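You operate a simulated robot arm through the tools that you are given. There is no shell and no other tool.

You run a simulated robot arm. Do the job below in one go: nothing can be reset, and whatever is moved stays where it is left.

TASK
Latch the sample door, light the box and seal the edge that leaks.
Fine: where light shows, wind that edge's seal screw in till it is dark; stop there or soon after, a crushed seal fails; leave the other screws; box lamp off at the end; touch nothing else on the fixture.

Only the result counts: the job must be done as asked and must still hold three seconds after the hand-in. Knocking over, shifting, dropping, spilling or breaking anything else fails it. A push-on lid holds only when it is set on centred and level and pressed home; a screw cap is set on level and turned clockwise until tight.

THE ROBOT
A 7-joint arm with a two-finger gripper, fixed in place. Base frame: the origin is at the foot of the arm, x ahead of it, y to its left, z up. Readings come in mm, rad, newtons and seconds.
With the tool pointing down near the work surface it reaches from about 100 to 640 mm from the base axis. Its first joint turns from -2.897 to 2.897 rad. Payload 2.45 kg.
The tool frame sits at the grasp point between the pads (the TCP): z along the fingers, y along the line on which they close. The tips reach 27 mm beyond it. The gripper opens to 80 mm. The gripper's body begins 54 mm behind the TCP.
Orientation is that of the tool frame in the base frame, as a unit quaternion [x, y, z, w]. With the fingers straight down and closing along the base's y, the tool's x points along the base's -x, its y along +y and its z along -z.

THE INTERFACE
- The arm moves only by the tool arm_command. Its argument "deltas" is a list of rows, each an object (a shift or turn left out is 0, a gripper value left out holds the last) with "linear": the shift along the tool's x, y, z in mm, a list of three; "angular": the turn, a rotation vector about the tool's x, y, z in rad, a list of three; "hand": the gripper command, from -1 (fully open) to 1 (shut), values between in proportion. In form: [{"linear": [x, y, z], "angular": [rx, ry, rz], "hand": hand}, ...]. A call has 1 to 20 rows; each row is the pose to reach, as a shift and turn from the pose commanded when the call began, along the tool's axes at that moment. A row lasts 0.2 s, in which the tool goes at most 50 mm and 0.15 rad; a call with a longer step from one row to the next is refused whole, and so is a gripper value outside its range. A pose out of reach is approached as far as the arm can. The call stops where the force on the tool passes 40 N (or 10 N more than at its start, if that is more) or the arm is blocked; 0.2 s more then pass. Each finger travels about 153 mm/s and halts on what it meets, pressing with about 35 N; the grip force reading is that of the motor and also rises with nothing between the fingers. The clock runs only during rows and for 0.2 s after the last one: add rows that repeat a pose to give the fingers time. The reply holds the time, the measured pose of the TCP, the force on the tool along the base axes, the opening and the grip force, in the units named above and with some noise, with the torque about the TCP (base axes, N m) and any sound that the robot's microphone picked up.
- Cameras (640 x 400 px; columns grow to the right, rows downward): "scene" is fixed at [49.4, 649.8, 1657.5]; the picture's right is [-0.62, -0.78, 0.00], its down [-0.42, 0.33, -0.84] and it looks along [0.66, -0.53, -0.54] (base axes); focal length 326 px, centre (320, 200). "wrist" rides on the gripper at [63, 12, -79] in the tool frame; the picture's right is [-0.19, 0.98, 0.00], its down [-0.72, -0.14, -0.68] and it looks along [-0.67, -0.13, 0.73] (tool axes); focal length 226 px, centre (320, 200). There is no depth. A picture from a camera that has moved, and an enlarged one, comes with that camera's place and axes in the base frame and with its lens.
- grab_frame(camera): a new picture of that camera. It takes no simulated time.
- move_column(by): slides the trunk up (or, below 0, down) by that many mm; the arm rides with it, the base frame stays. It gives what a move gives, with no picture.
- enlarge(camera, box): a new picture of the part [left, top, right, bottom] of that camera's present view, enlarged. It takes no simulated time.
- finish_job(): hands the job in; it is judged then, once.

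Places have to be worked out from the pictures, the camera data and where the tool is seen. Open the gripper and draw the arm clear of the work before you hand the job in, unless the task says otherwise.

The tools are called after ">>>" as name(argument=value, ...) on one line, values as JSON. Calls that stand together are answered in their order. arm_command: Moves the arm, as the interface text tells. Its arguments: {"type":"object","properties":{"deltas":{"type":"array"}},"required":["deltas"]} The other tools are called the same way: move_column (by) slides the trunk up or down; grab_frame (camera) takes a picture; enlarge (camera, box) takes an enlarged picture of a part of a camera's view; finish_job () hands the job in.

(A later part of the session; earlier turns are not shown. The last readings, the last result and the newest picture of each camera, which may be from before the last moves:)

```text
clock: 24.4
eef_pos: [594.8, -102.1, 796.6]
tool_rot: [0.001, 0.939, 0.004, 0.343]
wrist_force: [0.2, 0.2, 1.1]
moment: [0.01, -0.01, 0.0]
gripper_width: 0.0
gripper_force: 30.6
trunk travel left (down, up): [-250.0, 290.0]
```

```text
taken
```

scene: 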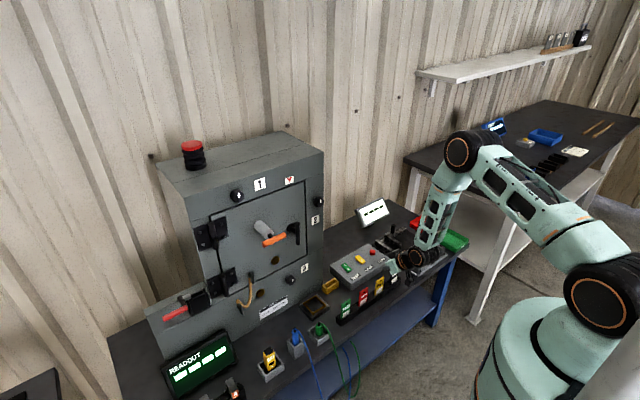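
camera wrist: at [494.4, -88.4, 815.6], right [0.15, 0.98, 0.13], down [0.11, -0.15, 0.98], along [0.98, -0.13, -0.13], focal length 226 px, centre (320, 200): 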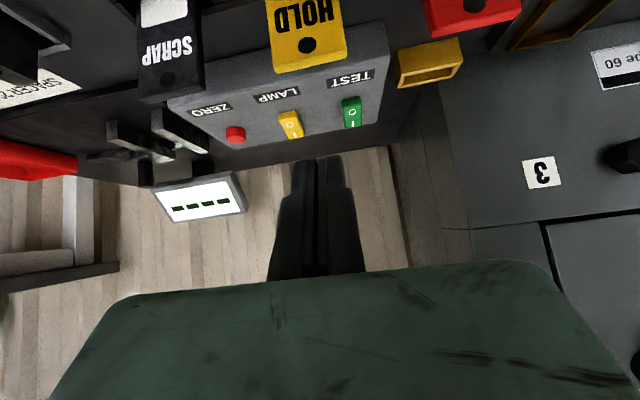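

The trunk is lowered and the tool is clear of the tags, whose tops are at about z 729. I'll zoom in on the LAMP rocker from here.

>>> enlarge(camera="wrist", box=[210, 70, 390, 170])

>>> enlarge(camera="scene", box=[320, 230, 420, 300])

```text
3.56 times, centred on (300, 120) of wrist
camera zoom: at [494.4, -88.4, 815.6], right [0.15, 0.98, 0.13], down [0.11, -0.15, 0.98], along [0.98, -0.13, -0.13], focal length 804 px, centre (391, 484)
```

zoom: 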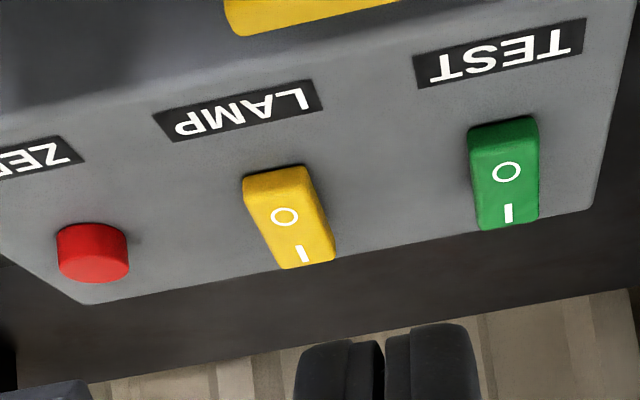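

```text
5.71 times, centred on (370, 265) of scene
camera zoom: at [49.4, 649.8, 1657.5], right [-0.62, -0.78, 0.0], down [-0.42, 0.33, -0.84], along [0.66, -0.53, -0.54], focal length 1864 px, centre (34, -171)
```

zoom: 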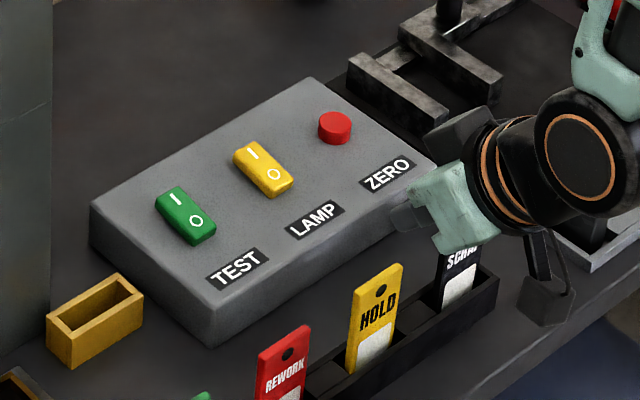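

I place the "I" mark at (789,−150,683) and the "O" mark at (766,−150,678). The "I" end stands higher, so the lamp is off. I'll move in level and then descend to a hover above the I end.

>>> arm_command(deltas=[{"linear": [-35, -12, 30]}, {"linear": [-71, -24, 60]}, {"linear": [-106, -36, 90]}, {"linear": [-141.4, -48, 119.3]}, {"linear": [-121, -48, 143]}, {"linear": [-101.5, -48, 166.7]}, {"linear": [-101.5, -48, 166.7]}])

>>> grab_frame(camera="wrist")

>>> enlarge(camera="scene", box=[320, 210, 440, 300])

```text
clock: 26.0
eef_pos: [777.4, -151.0, 730.3]
tool_rot: [0.001, 0.939, 0.005, 0.343]
wrist_force: [-0.8, 0.5, -0.8]
moment: [-0.01, 0.02, 0.0]
gripper_width: 0.2
gripper_force: 29.6
trunk travel left (down, up): [-250.0, 290.0]
```

```text
taken
camera wrist: at [677.7, -137.8, 750.7], right [0.15, 0.98, 0.13], down [0.11, -0.15, 0.98], along [0.98, -0.13, -0.13], focal length 226 px, centre (320, 200)
```

wrist: 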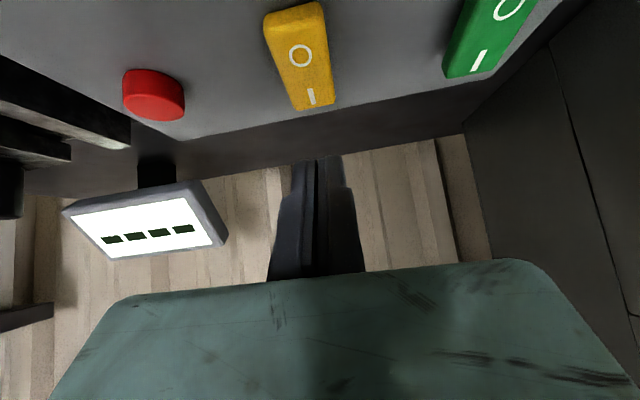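

```text
4.44 times, centred on (380, 255) of scene
camera zoom: at [49.4, 649.8, 1657.5], right [-0.62, -0.78, 0.0], down [-0.42, 0.33, -0.84], along [0.66, -0.53, -0.54], focal length 1450 px, centre (53, -44)
```

zoom: 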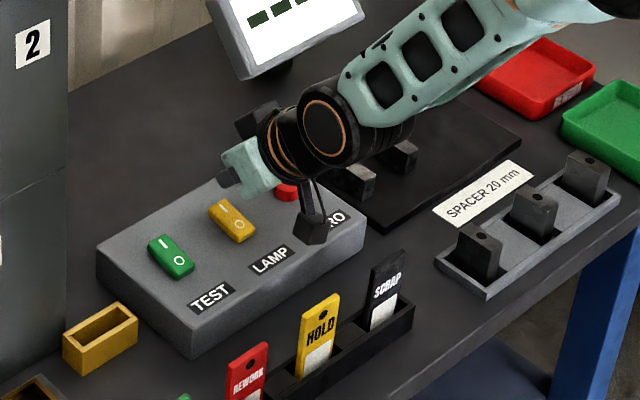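

The fingertip's lowest corner is at about (789,−151,705), over the I end. I'll press straight down slowly in small steps.

>>> arm_command(deltas=[{"linear": [6.4, 1.5, 7.6]}, {"linear": [11.6, 1.5, 13.8]}, {"linear": [12.9, 1.5, 15.3]}, {"linear": [14.2, 1.5, 16.8]}, {"linear": [15.5, 1.5, 18.3]}, {"linear": [16.8, 1.5, 19.9]}])

>>> grab_frame(camera="wrist")

>>> enlarge(camera="scene", box=[320, 210, 440, 300])

>>> grab_frame(camera="scene")

```text
clock: 27.4
eef_pos: [777.6, -147.5, 706.8]
tool_rot: [0.001, 0.939, 0.004, 0.344]
wrist_force: [0.6, 0.2, 0.4]
moment: [-0.06, 0.0, -0.03]
gripper_width: 0.0
gripper_force: 29.8
trunk travel left (down, up): [-250.0, 290.0]
```

```text
taken
camera wrist: at [678.5, -133.4, 726.8], right [0.15, 0.98, 0.13], down [0.11, -0.15, 0.98], along [0.98, -0.13, -0.13], focal length 226 px, centre (320, 200)
```

wrist: 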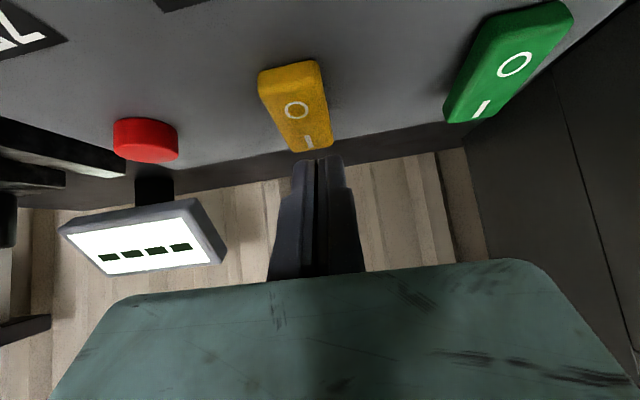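

```text
4.44 times, centred on (380, 255) of scene
camera zoom: at [49.4, 649.8, 1657.5], right [-0.62, -0.78, 0.0], down [-0.42, 0.33, -0.84], along [0.66, -0.53, -0.54], focal length 1450 px, centre (53, -44)
```

zoom: 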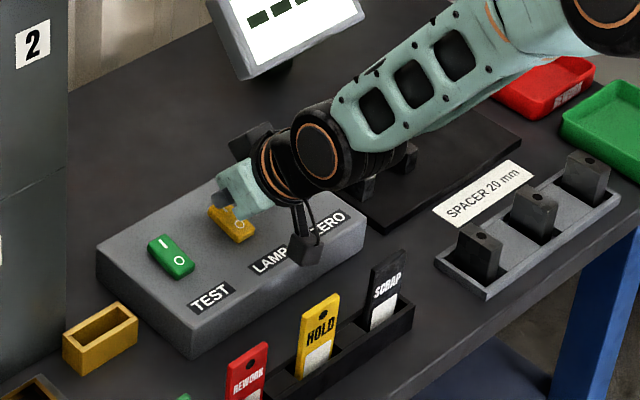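

```text
taken
```

scene: 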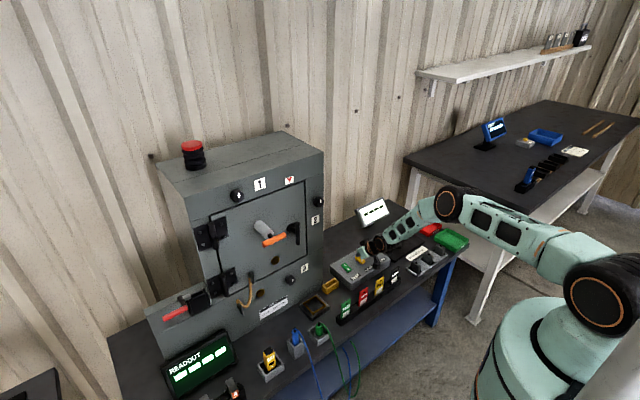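

No contact yet, with the tip just at the rocker surface. I'll keep pressing in 2 mm steps.

>>> arm_command(deltas=[{"linear": [1.3, -1, 1.5]}, {"linear": [2.6, -1, 3.1]}, {"linear": [3.9, -1, 4.6]}, {"linear": [5.2, -1, 6.1]}, {"linear": [5.2, -1, 6.1]}])

>>> grab_frame(camera="wrist")

>>> enlarge(camera="scene", box=[190, 160, 340, 260])

```text
clock: 28.6
eef_pos: [779.9, -146.2, 699.5]
tool_rot: [0.001, 0.939, 0.005, 0.343]
wrist_force: [-0.5, 0.0, -1.0]
moment: [-0.02, 0.0, 0.03]
gripper_width: 0.0
gripper_force: 29.1
trunk travel left (down, up): [-250.0, 290.0]
```

```text
taken
camera wrist: at [678.8, -134.5, 718.5], right [0.15, 0.98, 0.13], down [0.11, -0.15, 0.98], along [0.98, -0.13, -0.13], focal length 226 px, centre (320, 200)
```

wrist: 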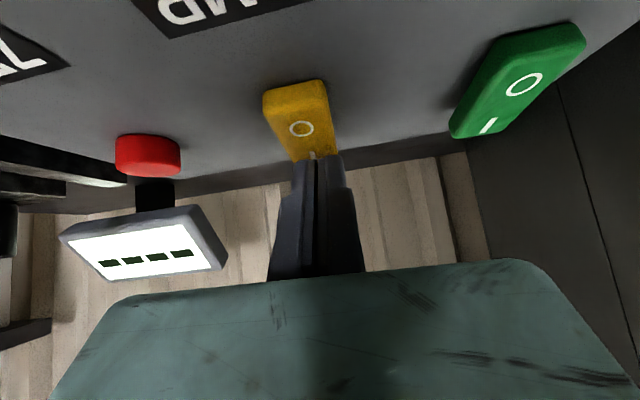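

```text
4.00 times, centred on (265, 210) of scene
camera zoom: at [49.4, 649.8, 1657.5], right [-0.62, -0.78, 0.0], down [-0.42, 0.33, -0.84], along [0.66, -0.53, -0.54], focal length 1305 px, centre (540, 160)
```

zoom: 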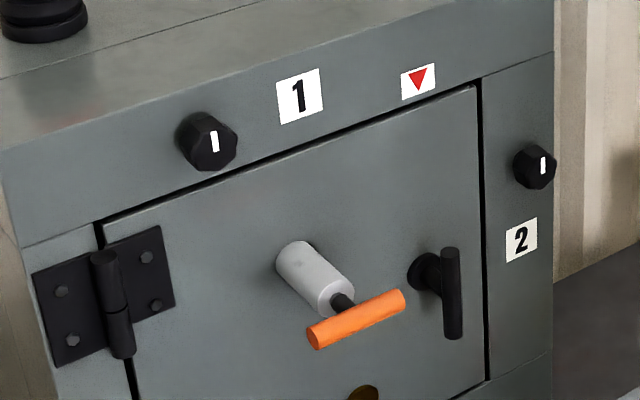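

There is still no force. I'll zoom in on the tip and rocker to see where the tip sits relative to it.

>>> enlarge(camera="wrist", box=[250, 60, 390, 200])

>>> enlarge(camera="scene", box=[350, 230, 400, 280])

```text
2.86 times, centred on (320, 130) of wrist
camera zoom: at [678.8, -134.5, 718.5], right [0.15, 0.98, 0.13], down [0.11, -0.15, 0.98], along [0.98, -0.13, -0.13], focal length 646 px, centre (320, 400)
```

zoom: 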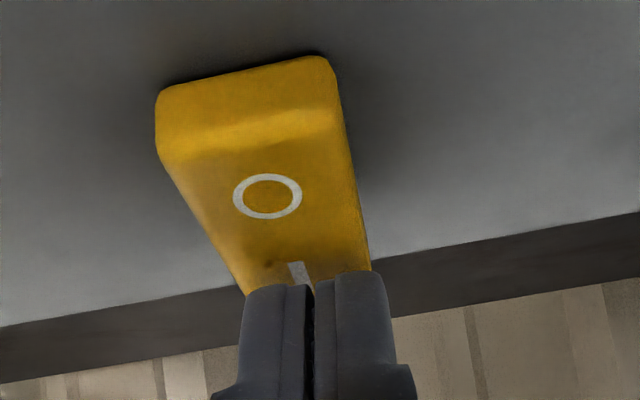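

```text
8.00 times, centred on (375, 255) of scene
camera zoom: at [49.4, 649.8, 1657.5], right [-0.62, -0.78, 0.0], down [-0.42, 0.33, -0.84], along [0.66, -0.53, -0.54], focal length 2610 px, centre (-120, -240)
```

zoom: 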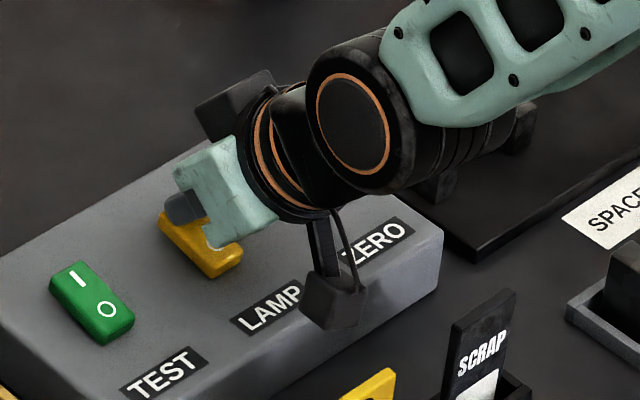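

The tip seems right at the I end but with no force yet. I'll keep stepping down carefully; the force stop protects the rocker.

>>> arm_command(deltas=[{"linear": [1.3, 0, 1.5]}, {"linear": [2.6, 0, 3.1]}, {"linear": [3.9, 0, 4.6]}, {"linear": [3.9, 0, 4.6]}])

>>> enlarge(camera="wrist", box=[250, 60, 390, 200])

>>> enlarge(camera="scene", box=[350, 230, 400, 280])

```text
clock: 29.6
eef_pos: [779.3, -147.5, 694.9]
tool_rot: [0.001, 0.939, 0.005, 0.345]
wrist_force: [6.1, 1.2, 9.4]
moment: [0.0, -0.1, 0.06]
gripper_width: 6.1
gripper_force: 29.8
trunk travel left (down, up): [-250.0, 290.0]
```

```text
2.86 times, centred on (320, 130) of wrist
camera zoom: at [679.6, -135.4, 715.0], right [0.15, 0.98, 0.13], down [0.11, -0.15, 0.98], along [0.98, -0.13, -0.13], focal length 646 px, centre (320, 400)
```

zoom: 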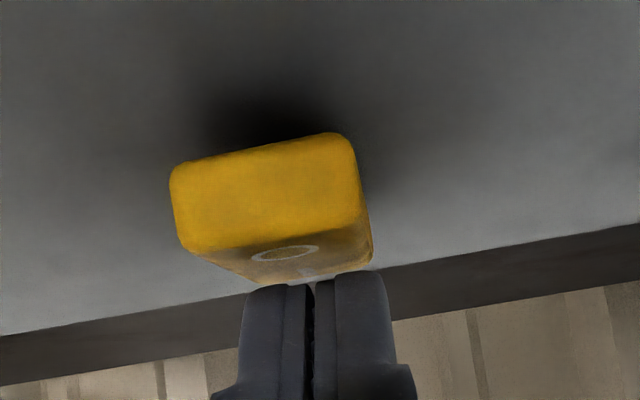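

```text
8.00 times, centred on (375, 255) of scene
camera zoom: at [49.4, 649.8, 1657.5], right [-0.62, -0.78, 0.0], down [-0.42, 0.33, -0.84], along [0.66, -0.53, -0.54], focal length 2610 px, centre (-120, -240)
```

zoom: 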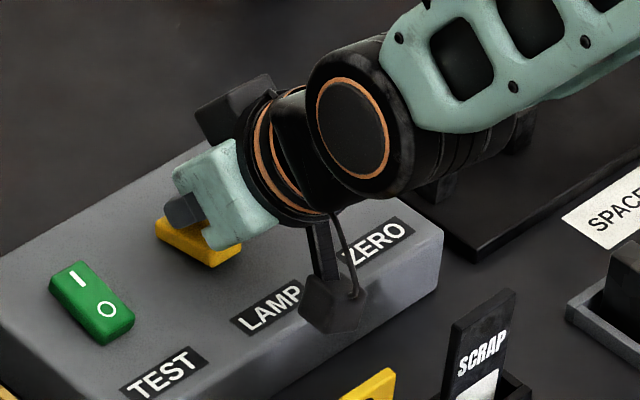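

The rocker has flipped, with its near (O) end now raised, so the lamp should be on. I'll retract straight up and then back, and look at the box.

>>> arm_command(deltas=[{"linear": [-20, 0, -24]}, {"linear": [-38.7, 0, -45.9], "hand": 1}, {"linear": [-10, 10, -78], "hand": 1}, {"linear": [15, 20, -115], "hand": 1}, {"linear": [20, 40, -155], "hand": 1}])

>>> grab_frame(camera="scene")

>>> enlarge(camera="scene", box=[190, 160, 340, 300])

>>> enlarge(camera="scene", box=[330, 230, 410, 290])

```text
clock: 30.8
eef_pos: [660.6, -104.3, 802.8]
tool_rot: [0.001, 0.939, 0.004, 0.344]
wrist_force: [0.1, -0.2, 0.2]
moment: [-0.02, -0.03, 0.03]
gripper_width: 0.1
gripper_force: 30.2
trunk travel left (down, up): [-250.0, 290.0]
```

```text
taken
```

scene: 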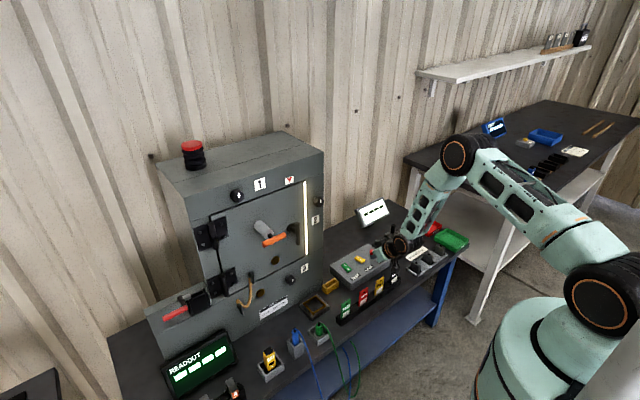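

```text
2.86 times, centred on (265, 230) of scene
camera zoom: at [49.4, 649.8, 1657.5], right [-0.62, -0.78, 0.0], down [-0.42, 0.33, -0.84], along [0.66, -0.53, -0.54], focal length 932 px, centre (477, 114)
```

zoom: 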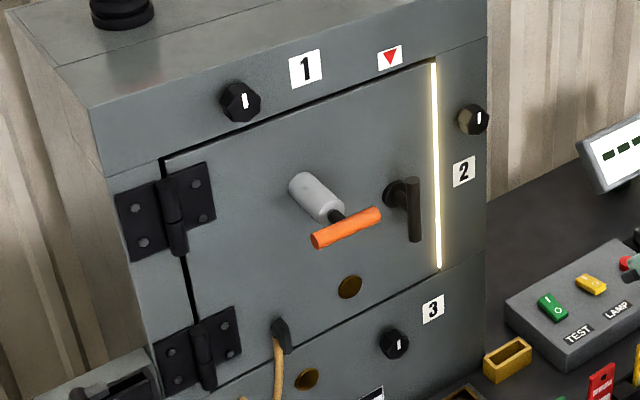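

```text
6.67 times, centred on (370, 260) of scene
camera zoom: at [49.4, 649.8, 1657.5], right [-0.62, -0.78, 0.0], down [-0.42, 0.33, -0.84], along [0.66, -0.53, -0.54], focal length 2175 px, centre (-13, -200)
```

zoom: 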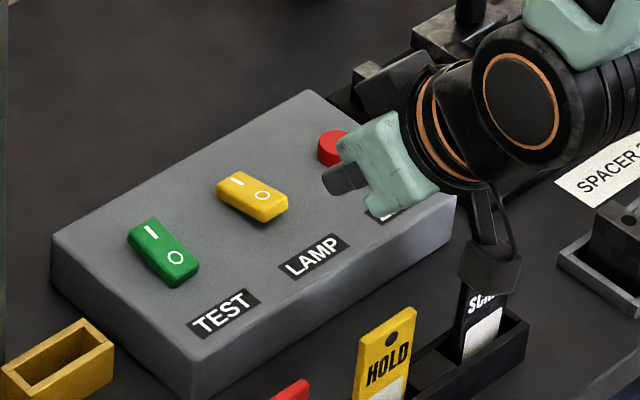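

Light shows brightly along edge 2, the latch side; the other edges are dark. So screw 2, at about (765,86,1070), is the one to wind in. I'll bring the tool level in front of it.

>>> arm_command(deltas=[{"linear": [-8, 24, -33], "angular": [0, -0.109, 0]}, {"linear": [-17, 48, -67], "angular": [0, -0.218, 0]}, {"linear": [-25, 71, -100], "angular": [0, -0.327, 0]}, {"linear": [-34, 95, -133], "angular": [0, -0.435, 0]}, {"linear": [-42, 119, -166], "angular": [0, -0.544, 0]}, {"linear": [-51, 143, -200], "angular": [0, -0.653, 0]}, {"linear": [-59, 166, -233], "angular": [0, -0.762, 0]}, {"linear": [-67.5, 190, -266], "angular": [0, -0.871, 0]}, {"linear": [-67.5, 190, -266], "angular": [0, -0.871, 0]}])

>>> grab_frame(camera="wrist")

>>> grab_frame(camera="scene")

```text
clock: 32.8
eef_pos: [543.0, 82.5, 1047.7]
tool_rot: [0.004, 0.707, 0.002, 0.708]
wrist_force: [-0.2, -0.1, 0.6]
moment: [0.0, 0.0, -0.02]
gripper_width: 0.0
gripper_force: 29.6
trunk travel left (down, up): [-250.0, 290.0]
```

```text
taken
camera wrist: at [463.0, 96.7, 983.3], right [0.0, 0.98, 0.2], down [-0.68, -0.15, 0.72], along [0.73, -0.14, 0.67], focal length 226 px, centre (320, 200)
```

wrist: 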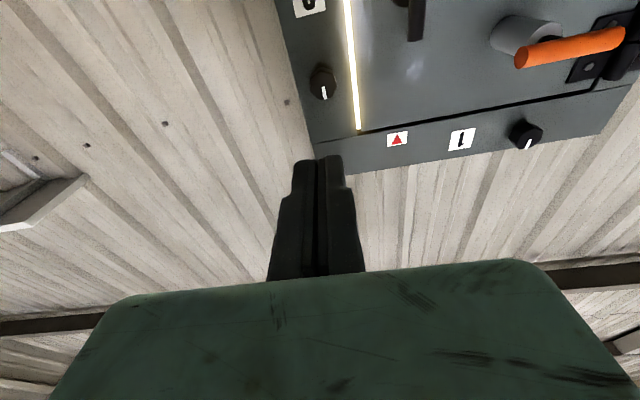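

```text
taken
```

scene: 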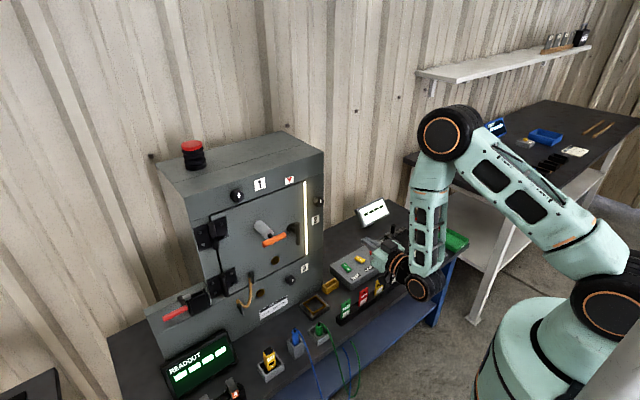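

Knob 2 and the bright edge are in view. I'll zoom in on it.

>>> enlarge(camera="wrist", box=[270, 40, 390, 160])

>>> enlarge(camera="scene", box=[290, 170, 340, 230])

```text
3.33 times, centred on (330, 100) of wrist
camera zoom: at [463.0, 96.7, 983.3], right [0.0, 0.98, 0.2], down [-0.68, -0.15, 0.72], along [0.73, -0.14, 0.67], focal length 754 px, centre (287, 533)
```

zoom: 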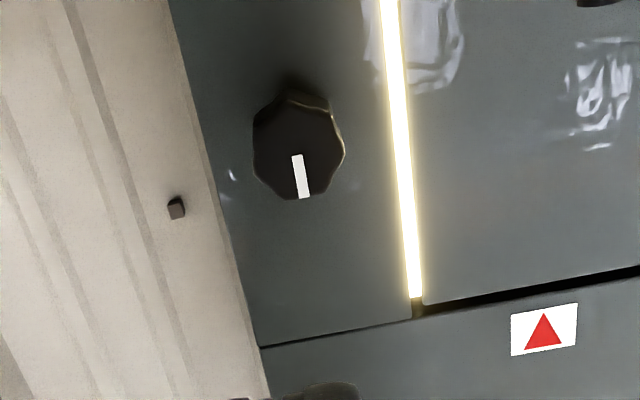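

```text
6.67 times, centred on (315, 200) of scene
camera zoom: at [49.4, 649.8, 1657.5], right [-0.62, -0.78, 0.0], down [-0.42, 0.33, -0.84], along [0.66, -0.53, -0.54], focal length 2175 px, centre (353, 200)
```

zoom: 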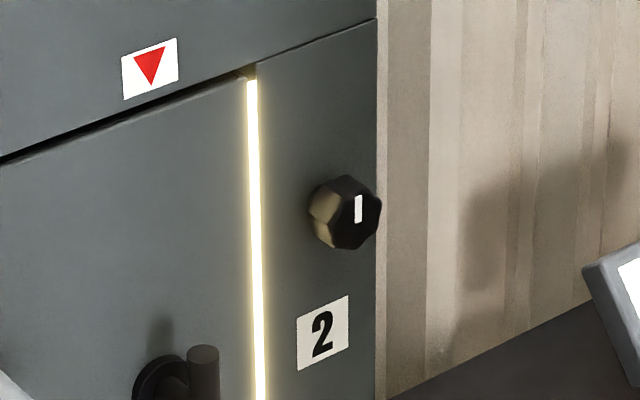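

I put knob 2's axis at y≈84.5, z≈1069.5, with its front at x≈760, the frame face at about 782 and a diameter of about 34 mm. I'll open the fingers, align on its axis at a distance, and roll the wrist backward to gain the most clockwise travel, checking joint limits in free air.

>>> arm_command(deltas=[{"linear": [-5, 0.5, 10], "angular": [0, 0, -0.14], "hand": -0.4}, {"linear": [-10, 1, 20], "angular": [0, 0, -0.28], "hand": -0.4}, {"linear": [-15, 1.5, 30], "angular": [0, 0, -0.42], "hand": -0.4}, {"linear": [-22, 2, 40], "angular": [0, 0, -0.56], "hand": -0.4}, {"linear": [-22, 2, 50], "angular": [0, 0, -0.7], "hand": -0.4}, {"linear": [-22, 2, 60], "angular": [0, 0, -0.84], "hand": -0.4}, {"linear": [-22, 2, 60], "angular": [0, 0, -0.98], "hand": -0.4}, {"linear": [-22, 2, 60], "angular": [0, 0, -1.12], "hand": -0.4}, {"linear": [-22, 2, 60], "angular": [0, 0, -1.26], "hand": -0.4}, {"linear": [-22, 2, 60], "angular": [0, 0, -1.4], "hand": -0.4}, {"linear": [-22, 2, 60], "angular": [0, 0, -1.54], "hand": -0.4}, {"linear": [-22, 2, 60], "angular": [0, 0, -1.68], "hand": -0.4}, {"linear": [-22, 2, 60], "angular": [0, 0, -1.82], "hand": -0.4}, {"linear": [-22, 2, 60], "angular": [0, 0, -1.96], "hand": -0.4}, {"linear": [-22, 2, 60], "angular": [0, 0, -2.1], "hand": -0.4}, {"linear": [-22, 2, 60], "angular": [0, 0, -2.24], "hand": -0.4}, {"linear": [-22, 2, 60], "angular": [0, 0, -2.36], "hand": -0.4}])

>>> grab_frame(camera="wrist")

```text
clock: 36.4
eef_pos: [604.6, 80.1, 1070.3]
tool_rot: [0.653, -0.271, 0.653, -0.273]
wrist_force: [-0.4, -0.2, 0.3]
moment: [-0.05, -0.01, 0.01]
gripper_width: 56.2
gripper_force: 0.0
trunk travel left (down, up): [-250.0, 290.0]
```

```text
taken
camera wrist: at [524.4, 28.1, 1105.2], right [0.0, -0.55, -0.83], down [-0.68, 0.61, -0.41], along [0.73, 0.57, -0.38], focal length 226 px, centre (320, 200)
```

wrist: 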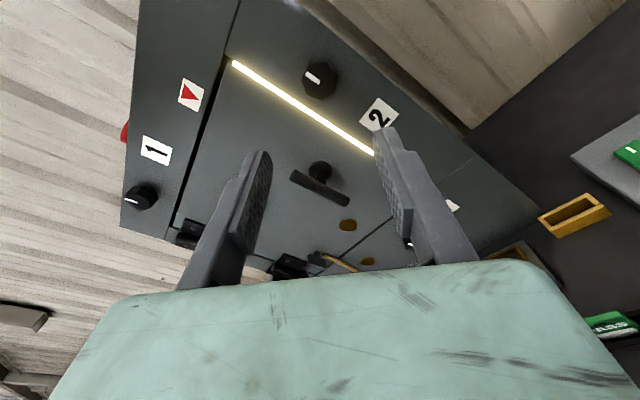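

The wrist rolls to −135° without trouble. I'll zoom in on knob 2 from this opposite viewpoint to refine its axis before gripping.

>>> enlarge(camera="wrist", box=[270, 30, 370, 130])

>>> enlarge(camera="scene", box=[220, 160, 400, 290])

```text
4.00 times, centred on (320, 80) of wrist
camera zoom: at [524.4, 28.1, 1105.2], right [0.0, -0.55, -0.83], down [-0.68, 0.61, -0.41], along [0.73, 0.57, -0.38], focal length 904 px, centre (320, 680)
```

zoom: 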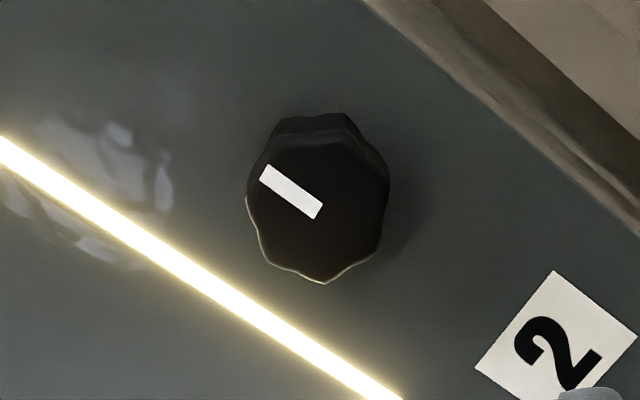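

```text
3.08 times, centred on (310, 225) of scene
camera zoom: at [49.4, 649.8, 1657.5], right [-0.62, -0.78, 0.0], down [-0.42, 0.33, -0.84], along [0.66, -0.53, -0.54], focal length 1004 px, centre (351, 123)
```

zoom: 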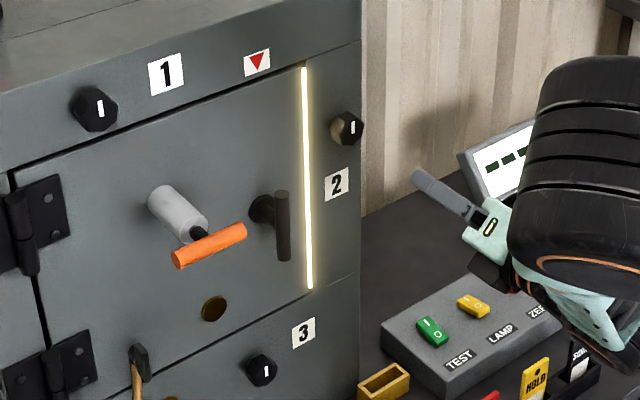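

Two independent views agree: the knob's front centre is at (759,83,1069) and it is about 34 mm across. I'll align and advance so the tips end at x≈776, around the knob but short of the face.

>>> arm_command(deltas=[{"linear": [-2.1, -0.7, 40]}, {"linear": [-2.1, -0.7, 80]}, {"linear": [-2.1, -0.7, 115]}, {"linear": [-2.1, -0.7, 135]}, {"linear": [-2.1, -0.7, 144]}, {"linear": [-2.1, -0.7, 144]}])

>>> grab_frame(camera="wrist")

>>> enlarge(camera="scene", box=[220, 160, 400, 290])

```text
clock: 37.8
eef_pos: [749.6, 82.7, 1068.3]
tool_rot: [0.652, -0.272, 0.653, -0.272]
wrist_force: [-0.3, 0.6, 0.1]
moment: [0.01, -0.03, 0.01]
gripper_width: 56.2
gripper_force: 0.1
trunk travel left (down, up): [-250.0, 290.0]
```

```text
taken
camera wrist: at [669.3, 29.8, 1104.1], right [0.0, -0.55, -0.83], down [-0.68, 0.61, -0.4], along [0.73, 0.57, -0.38], focal length 226 px, centre (320, 200)
```

wrist: 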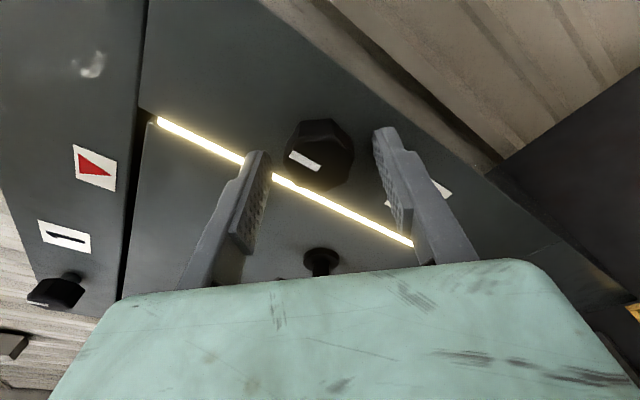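

```text
3.08 times, centred on (310, 225) of scene
camera zoom: at [49.4, 649.8, 1657.5], right [-0.62, -0.78, 0.0], down [-0.42, 0.33, -0.84], along [0.66, -0.53, -0.54], focal length 1004 px, centre (351, 123)
```

zoom: 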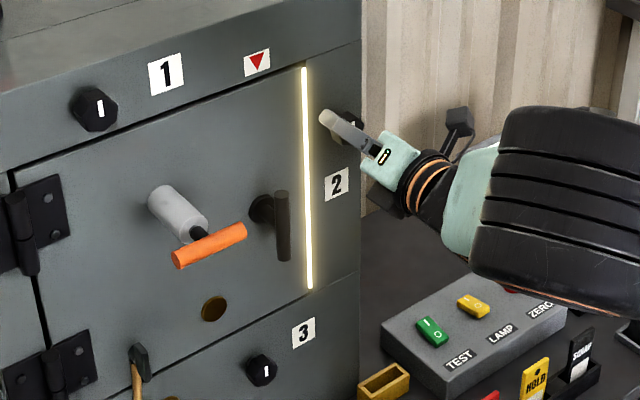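

The knob lies between the fingers. I'll zoom in to verify centring before closing.

>>> enlarge(camera="wrist", box=[230, 80, 430, 220])

```text
2.86 times, centred on (330, 150) of wrist
camera zoom: at [669.3, 29.8, 1104.1], right [0.0, -0.55, -0.83], down [-0.68, 0.61, -0.4], along [0.73, 0.57, -0.38], focal length 646 px, centre (291, 343)
```

zoom: 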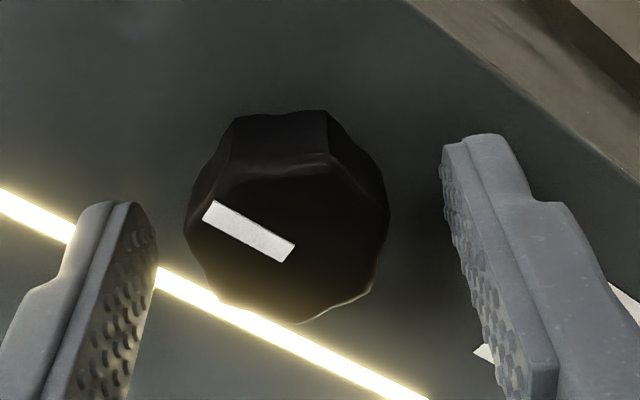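

The knob is centred to within about 1–2 mm. I'll close on it.

>>> arm_command(deltas=[{"linear": [0, 0, 0], "hand": 0}, {"linear": [0, 0, 0], "hand": 0.3}, {"linear": [0, 0, 0], "hand": 1}, {"linear": [0, 0, 0], "hand": 1}])

>>> enlarge(camera="wrist", box=[230, 80, 430, 220])

```text
clock: 38.8
eef_pos: [748.7, 82.6, 1068.5]
tool_rot: [0.653, -0.272, 0.653, -0.273]
wrist_force: [-0.2, 0.5, 0.6]
moment: [0.01, 0.05, 0.02]
gripper_width: 32.4
gripper_force: 45.0
trunk travel left (down, up): [-250.0, 290.0]
```

```text
2.86 times, centred on (330, 150) of wrist
camera zoom: at [669.2, 30.0, 1104.3], right [0.0, -0.55, -0.83], down [-0.68, 0.61, -0.4], along [0.73, 0.57, -0.38], focal length 646 px, centre (291, 343)
```

zoom: 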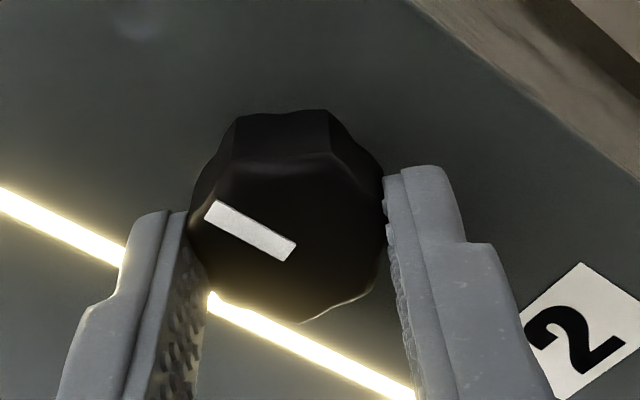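

It is gripped at 32.4 mm with nearly zero side force. I'll turn clockwise by a first small step and see how the knob and light react.

>>> arm_command(deltas=[{"angular": [0, 0, 0.1], "hand": 1}, {"angular": [0, 0, 0.2], "hand": 1}, {"angular": [0, 0, 0.3], "hand": 1}, {"angular": [0, 0, 0.3], "hand": 1}])

>>> enlarge(camera="wrist", box=[230, 80, 430, 220])

>>> enlarge(camera="scene", box=[220, 160, 400, 290])

```text
clock: 39.8
eef_pos: [748.8, 83.8, 1069.3]
tool_rot: [0.604, -0.367, 0.604, -0.368]
wrist_force: [9.1, 3.3, 5.3]
moment: [-0.02, -0.05, -0.7]
gripper_width: 32.6
gripper_force: 44.9
trunk travel left (down, up): [-250.0, 290.0]
```

```text
2.86 times, centred on (330, 150) of wrist
camera zoom: at [669.2, 22.0, 1086.8], right [0.0, -0.28, -0.96], down [-0.68, 0.7, -0.21], along [0.73, 0.66, -0.19], focal length 646 px, centre (291, 343)
```

zoom: 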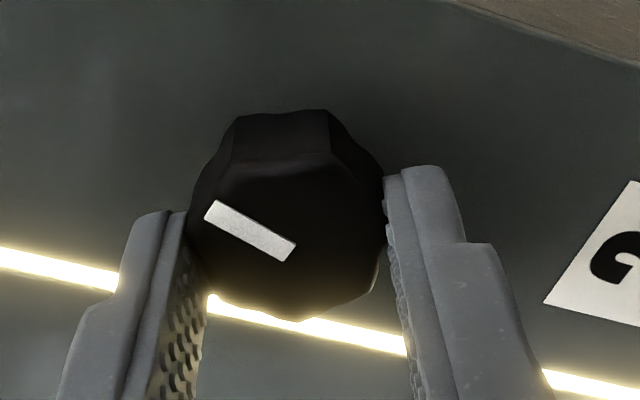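

```text
3.08 times, centred on (310, 225) of scene
camera zoom: at [49.4, 649.8, 1657.5], right [-0.62, -0.78, 0.0], down [-0.42, 0.33, -0.84], along [0.66, -0.53, -0.54], focal length 1004 px, centre (351, 123)
```

zoom: 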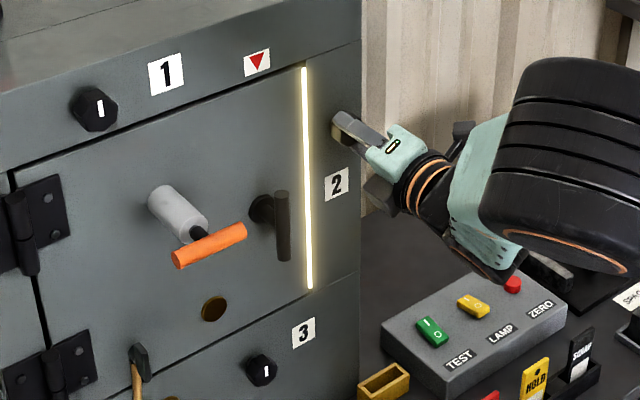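

The knob turns with the grip, and the tool is being drawn inward, so clockwise is in. The light is unchanged so far; I'll continue with a slight forward follow.

>>> arm_command(deltas=[{"linear": [0, 0, 0.2], "angular": [0, 0, 0.1]}, {"linear": [0, 0, 0.4], "angular": [0, 0, 0.2]}, {"linear": [0, 0, 0.6], "angular": [0, 0, 0.3]}, {"linear": [0, 0, 0.8], "angular": [0, 0, 0.4]}, {"linear": [0, 0, 0.8], "angular": [0, 0, 0.4]}])

>>> enlarge(camera="scene", box=[220, 160, 400, 290])

>>> grab_frame(camera="wrist")

```text
clock: 41.0
eef_pos: [747.9, 82.4, 1070.4]
tool_rot: [0.52, -0.479, 0.519, -0.481]
wrist_force: [8.0, 9.2, 10.0]
moment: [-0.01, -0.07, -0.24]
gripper_width: 32.5
gripper_force: 45.3
trunk travel left (down, up): [-250.0, 290.0]
```

```text
3.08 times, centred on (310, 225) of scene
camera zoom: at [49.4, 649.8, 1657.5], right [-0.62, -0.78, 0.0], down [-0.42, 0.33, -0.84], along [0.66, -0.53, -0.54], focal length 1004 px, centre (351, 123)
```

zoom: 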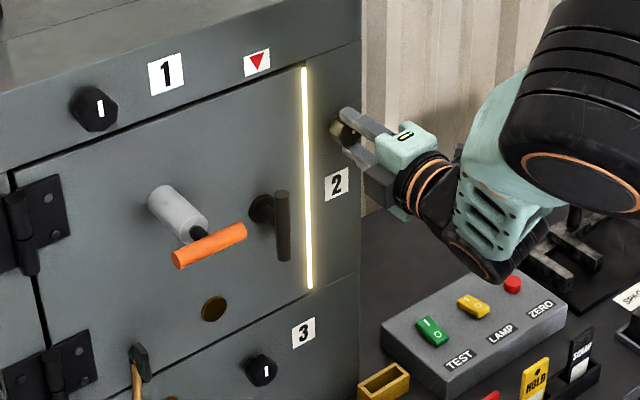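

```text
taken
camera wrist: at [669.3, 19.9, 1061.8], right [0.0, 0.12, -0.99], down [-0.68, 0.73, 0.08], along [0.73, 0.68, 0.08], focal length 226 px, centre (320, 200)
```

wrist: 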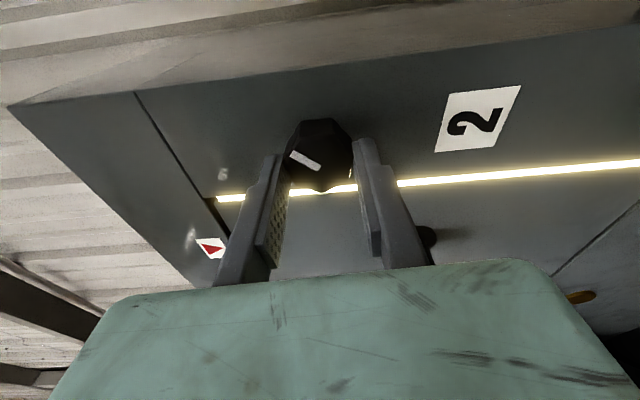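

After 0.7 rad the strip is still lit, perhaps slightly dimmer. I'll recentre about 1 mm toward the knob axis and carry on clockwise.

>>> arm_command(deltas=[{"linear": [-0.6, -0.7, 0.4], "angular": [0, 0, 0.1]}, {"linear": [-1.1, -1.3, 0.8], "angular": [0, 0, 0.2]}, {"linear": [-1.1, -1.3, 1.0], "angular": [0, 0, 0.3]}, {"linear": [-1.1, -1.3, 1.2], "angular": [0, 0, 0.4]}, {"linear": [-1.1, -1.3, 1.4], "angular": [0, 0, 0.5]}, {"linear": [-1.1, -1.3, 1.4], "angular": [0, 0, 0.5]}])

>>> enlarge(camera="scene", box=[220, 160, 400, 290])

>>> grab_frame(camera="wrist")

```text
clock: 42.4
eef_pos: [748.1, 83.5, 1071.1]
tool_rot: [-0.385, 0.593, -0.384, 0.594]
wrist_force: [-14.2, 0.8, 9.3]
moment: [0.0, 0.2, -0.3]
gripper_width: 32.7
gripper_force: 45.5
trunk travel left (down, up): [-250.0, 290.0]
```

```text
3.08 times, centred on (310, 225) of scene
camera zoom: at [49.4, 649.8, 1657.5], right [-0.62, -0.78, 0.0], down [-0.42, 0.33, -0.84], along [0.66, -0.53, -0.54], focal length 1004 px, centre (351, 123)
```

zoom: 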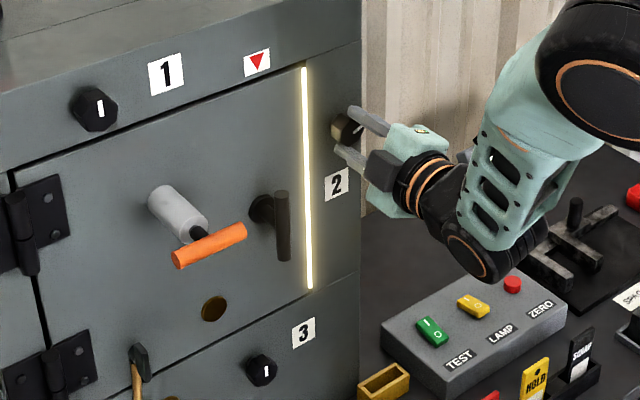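

```text
taken
camera wrist: at [669.2, 31.6, 1032.7], right [0.0, 0.58, -0.82], down [-0.68, 0.6, 0.42], along [0.73, 0.56, 0.39], focal length 226 px, centre (320, 200)
```

wrist: 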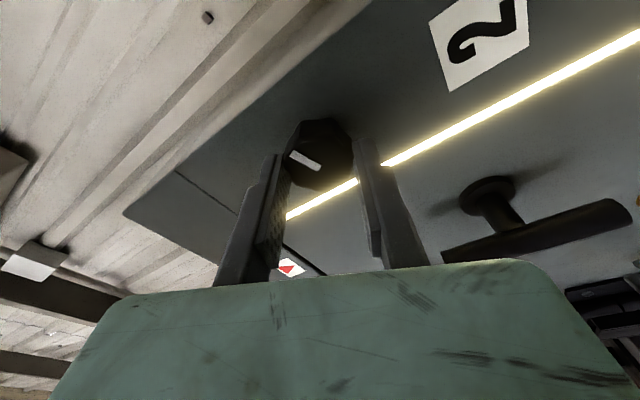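

The knob does not travel along x (there is now 14 N push-back), so I'll undo the forward follow. I'll also zoom in on the light strip to have a brightness reference.

>>> enlarge(camera="scene", box=[290, 175, 330, 260])

>>> arm_command(deltas=[{"linear": [0.2, -0.4, -0.6], "angular": [0, 0, 0.1]}, {"linear": [0.2, -0.5, -0.9], "angular": [0, 0, 0.2]}, {"linear": [0.2, -0.5, -0.9], "angular": [0, 0, 0.3]}, {"linear": [0.2, -0.5, -0.9], "angular": [0, 0, 0.4]}, {"linear": [0.2, -0.5, -0.9], "angular": [0, 0, 0.4]}])

>>> enlarge(camera="scene", box=[290, 175, 330, 260])

>>> grab_frame(camera="wrist")

```text
4.71 times, centred on (310, 218) of scene
camera zoom: at [49.4, 649.8, 1657.5], right [-0.62, -0.78, 0.0], down [-0.42, 0.33, -0.84], along [0.66, -0.53, -0.54], focal length 1535 px, centre (367, 118)
```

zoom: 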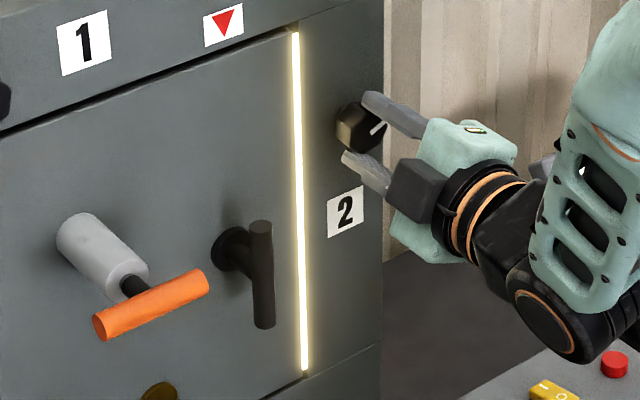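

```text
clock: 43.6
eef_pos: [749.1, 82.2, 1071.5]
tool_rot: [-0.258, 0.657, -0.26, 0.659]
wrist_force: [2.2, -3.8, 14.8]
moment: [0.02, 0.58, -0.61]
gripper_width: 32.7
gripper_force: 45.0
trunk travel left (down, up): [-250.0, 290.0]
```

```text
4.71 times, centred on (310, 218) of scene
camera zoom: at [49.4, 649.8, 1657.5], right [-0.62, -0.78, 0.0], down [-0.42, 0.33, -0.84], along [0.66, -0.53, -0.54], focal length 1535 px, centre (367, 118)
```

zoom: 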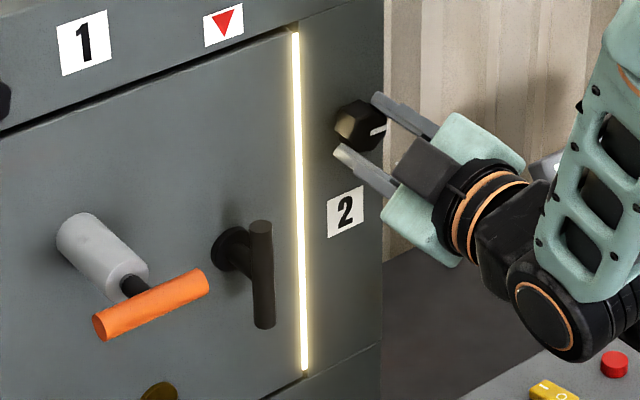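

```text
taken
camera wrist: at [669.3, 50.0, 1015.3], right [0.0, 0.85, -0.53], down [-0.68, 0.39, 0.62], along [0.73, 0.36, 0.58], focal length 226 px, centre (320, 200)
```

wrist: 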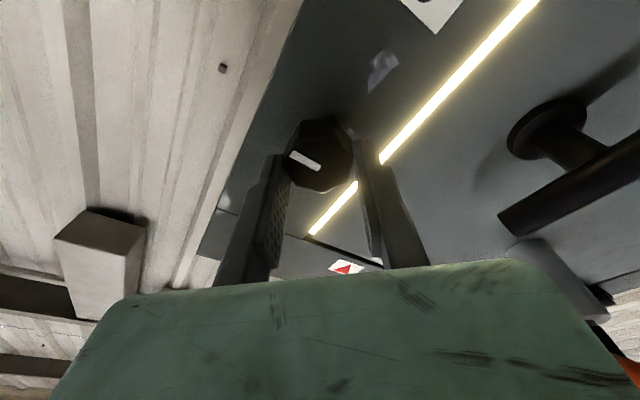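

Total turn is 1.6 rad (92°) and the strip still shows. I'll recentre for the 15 N side load and turn further.

>>> arm_command(deltas=[{"linear": [-0.5, -0.8, -0.1], "angular": [0, 0, 0.1]}, {"linear": [-0.5, -0.8, -0.1], "angular": [0, 0, 0.2]}, {"linear": [-0.5, -0.8, -0.1], "angular": [0, 0, 0.3]}, {"linear": [-0.5, -0.8, -0.1], "angular": [0, 0, 0.4]}, {"linear": [-0.5, -0.8, -0.1], "angular": [0, 0, 0.5]}, {"linear": [-0.5, -0.8, -0.1], "angular": [0, 0, 0.5]}])

>>> enlarge(camera="scene", box=[290, 175, 330, 260])

>>> grab_frame(camera="wrist")

```text
clock: 45.0
eef_pos: [749.0, 83.1, 1070.2]
tool_rot: [-0.088, 0.702, -0.088, 0.701]
wrist_force: [0.4, -6.0, -0.7]
moment: [-0.01, -0.59, -0.02]
gripper_width: 32.6
gripper_force: 45.4
trunk travel left (down, up): [-250.0, 290.0]
```

```text
4.71 times, centred on (310, 218) of scene
camera zoom: at [49.4, 649.8, 1657.5], right [-0.62, -0.78, 0.0], down [-0.42, 0.33, -0.84], along [0.66, -0.53, -0.54], focal length 1535 px, centre (367, 118)
```

zoom: 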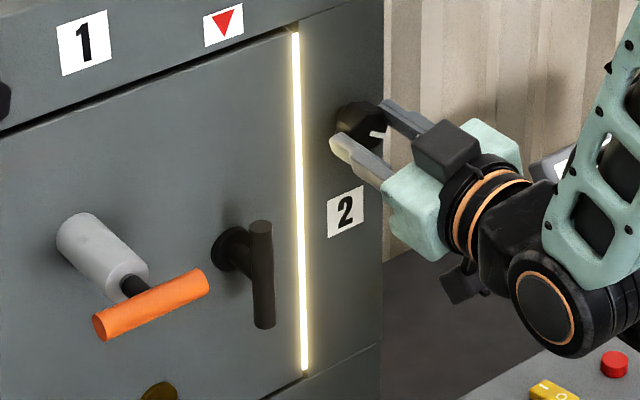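

```text
taken
camera wrist: at [669.1, 79.8, 1006.5], right [0.0, 1.0, -0.05], down [-0.68, 0.04, 0.73], along [0.73, 0.04, 0.68], focal length 226 px, centre (320, 200)
```

wrist: 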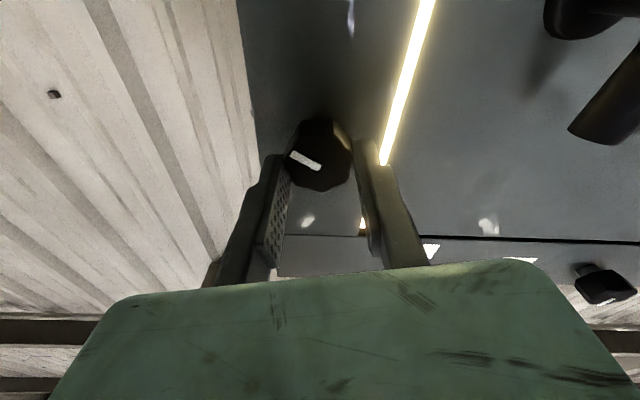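

At 120° of turn the forces are low and the strip is still lit. I'll keep going.

>>> arm_command(deltas=[{"linear": [0.1, -0.4, 0], "angular": [0, 0, 0.12]}, {"linear": [0.1, -0.4, 0], "angular": [0, 0, 0.24]}, {"linear": [0.1, -0.4, 0], "angular": [0, 0, 0.36]}, {"linear": [0.1, -0.4, 0], "angular": [0, 0, 0.48]}, {"linear": [0.1, -0.4, 0], "angular": [0, 0, 0.6]}, {"linear": [0.1, -0.4, 0], "angular": [0, 0, 0.6]}])

>>> enlarge(camera="scene", box=[290, 175, 330, 260])

>>> grab_frame(camera="wrist")

```text
clock: 46.4
eef_pos: [748.6, 80.3, 1072.7]
tool_rot: [0.123, 0.696, 0.124, 0.696]
wrist_force: [-8.0, -6.3, -1.7]
moment: [0.0, 1.35, 0.32]
gripper_width: 32.5
gripper_force: 45.4
trunk travel left (down, up): [-250.0, 290.0]
```

```text
4.71 times, centred on (310, 218) of scene
camera zoom: at [49.4, 649.8, 1657.5], right [-0.62, -0.78, 0.0], down [-0.42, 0.33, -0.84], along [0.66, -0.53, -0.54], focal length 1535 px, centre (367, 118)
```

zoom: 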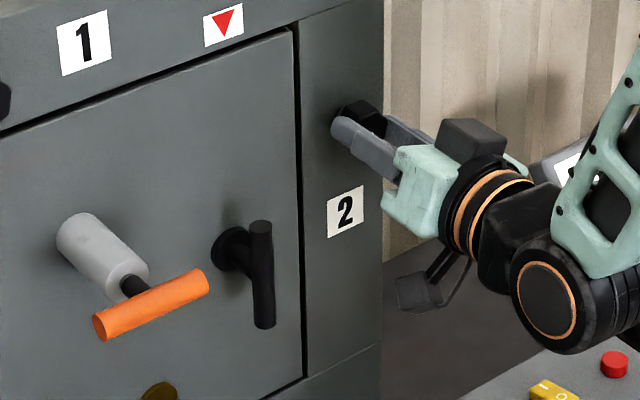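

```text
taken
camera wrist: at [669.2, 116.0, 1015.7], right [0.0, 0.85, 0.52], down [-0.68, -0.38, 0.63], along [0.73, -0.35, 0.58], focal length 226 px, centre (320, 200)
```

wrist: 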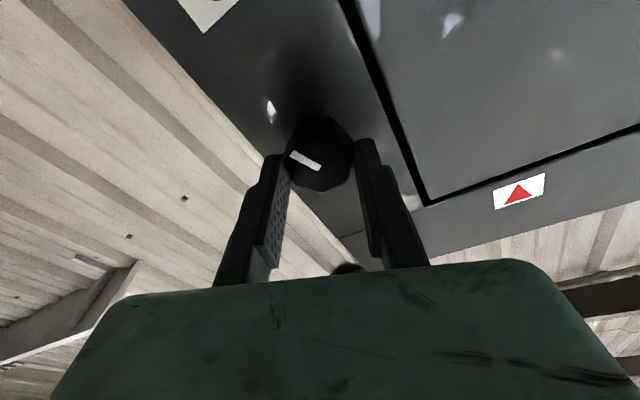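

The edge has gone dark, so I stop here. There is no twist torque left on the knob. I'll open the fingers and back straight out.

>>> arm_command(deltas=[{"hand": 0.0}, {"hand": -0.4}, {"hand": -0.4}, {"linear": [0, 0, -25], "hand": -0.4}, {"linear": [0, 0, -70], "hand": -0.4}, {"linear": [0, 0, -115], "hand": -0.4}, {"linear": [0, 0, -160], "hand": -0.4}, {"linear": [0, 0, -200], "hand": -0.4}])

>>> enlarge(camera="scene", box=[190, 160, 340, 300])

>>> grab_frame(camera="wrist")

>>> enlarge(camera="scene", box=[290, 170, 340, 230])

```text
clock: 48.2
eef_pos: [550.5, 82.3, 1074.0]
tool_rot: [0.123, 0.696, 0.123, 0.697]
wrist_force: [-0.4, 0.0, 0.2]
moment: [0.0, -0.03, 0.0]
gripper_width: 56.2
gripper_force: 0.0
trunk travel left (down, up): [-250.0, 290.0]
```

```text
2.86 times, centred on (265, 230) of scene
camera zoom: at [49.4, 649.8, 1657.5], right [-0.62, -0.78, 0.0], down [-0.42, 0.33, -0.84], along [0.66, -0.53, -0.54], focal length 932 px, centre (477, 114)
```

zoom: 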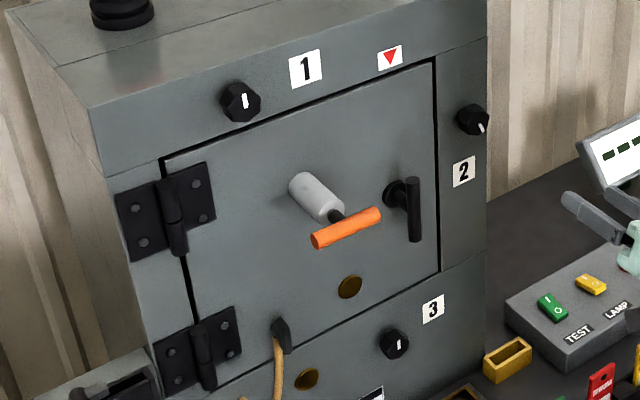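

```text
taken
camera wrist: at [471.2, 116.6, 1018.5], right [0.0, 0.86, 0.52], down [-0.68, -0.38, 0.63], along [0.73, -0.35, 0.58], focal length 226 px, centre (320, 200)
```

wrist: 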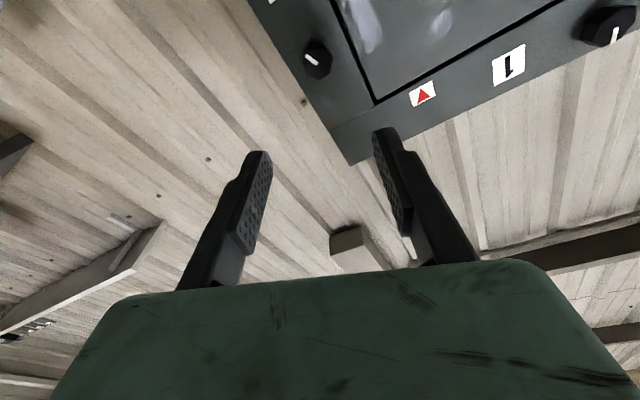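

```text
6.67 times, centred on (315, 200) of scene
camera zoom: at [49.4, 649.8, 1657.5], right [-0.62, -0.78, 0.0], down [-0.42, 0.33, -0.84], along [0.66, -0.53, -0.54], focal length 2175 px, centre (353, 200)
```

zoom: 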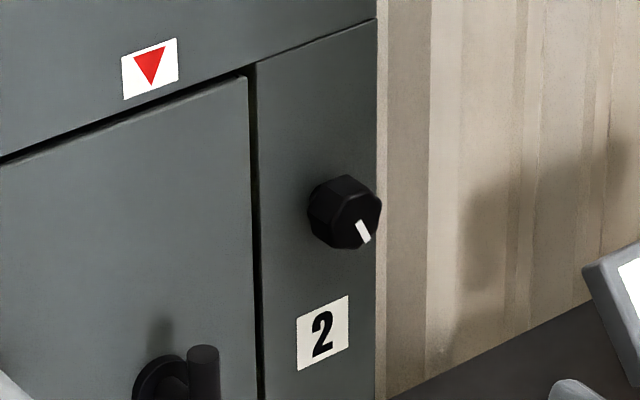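

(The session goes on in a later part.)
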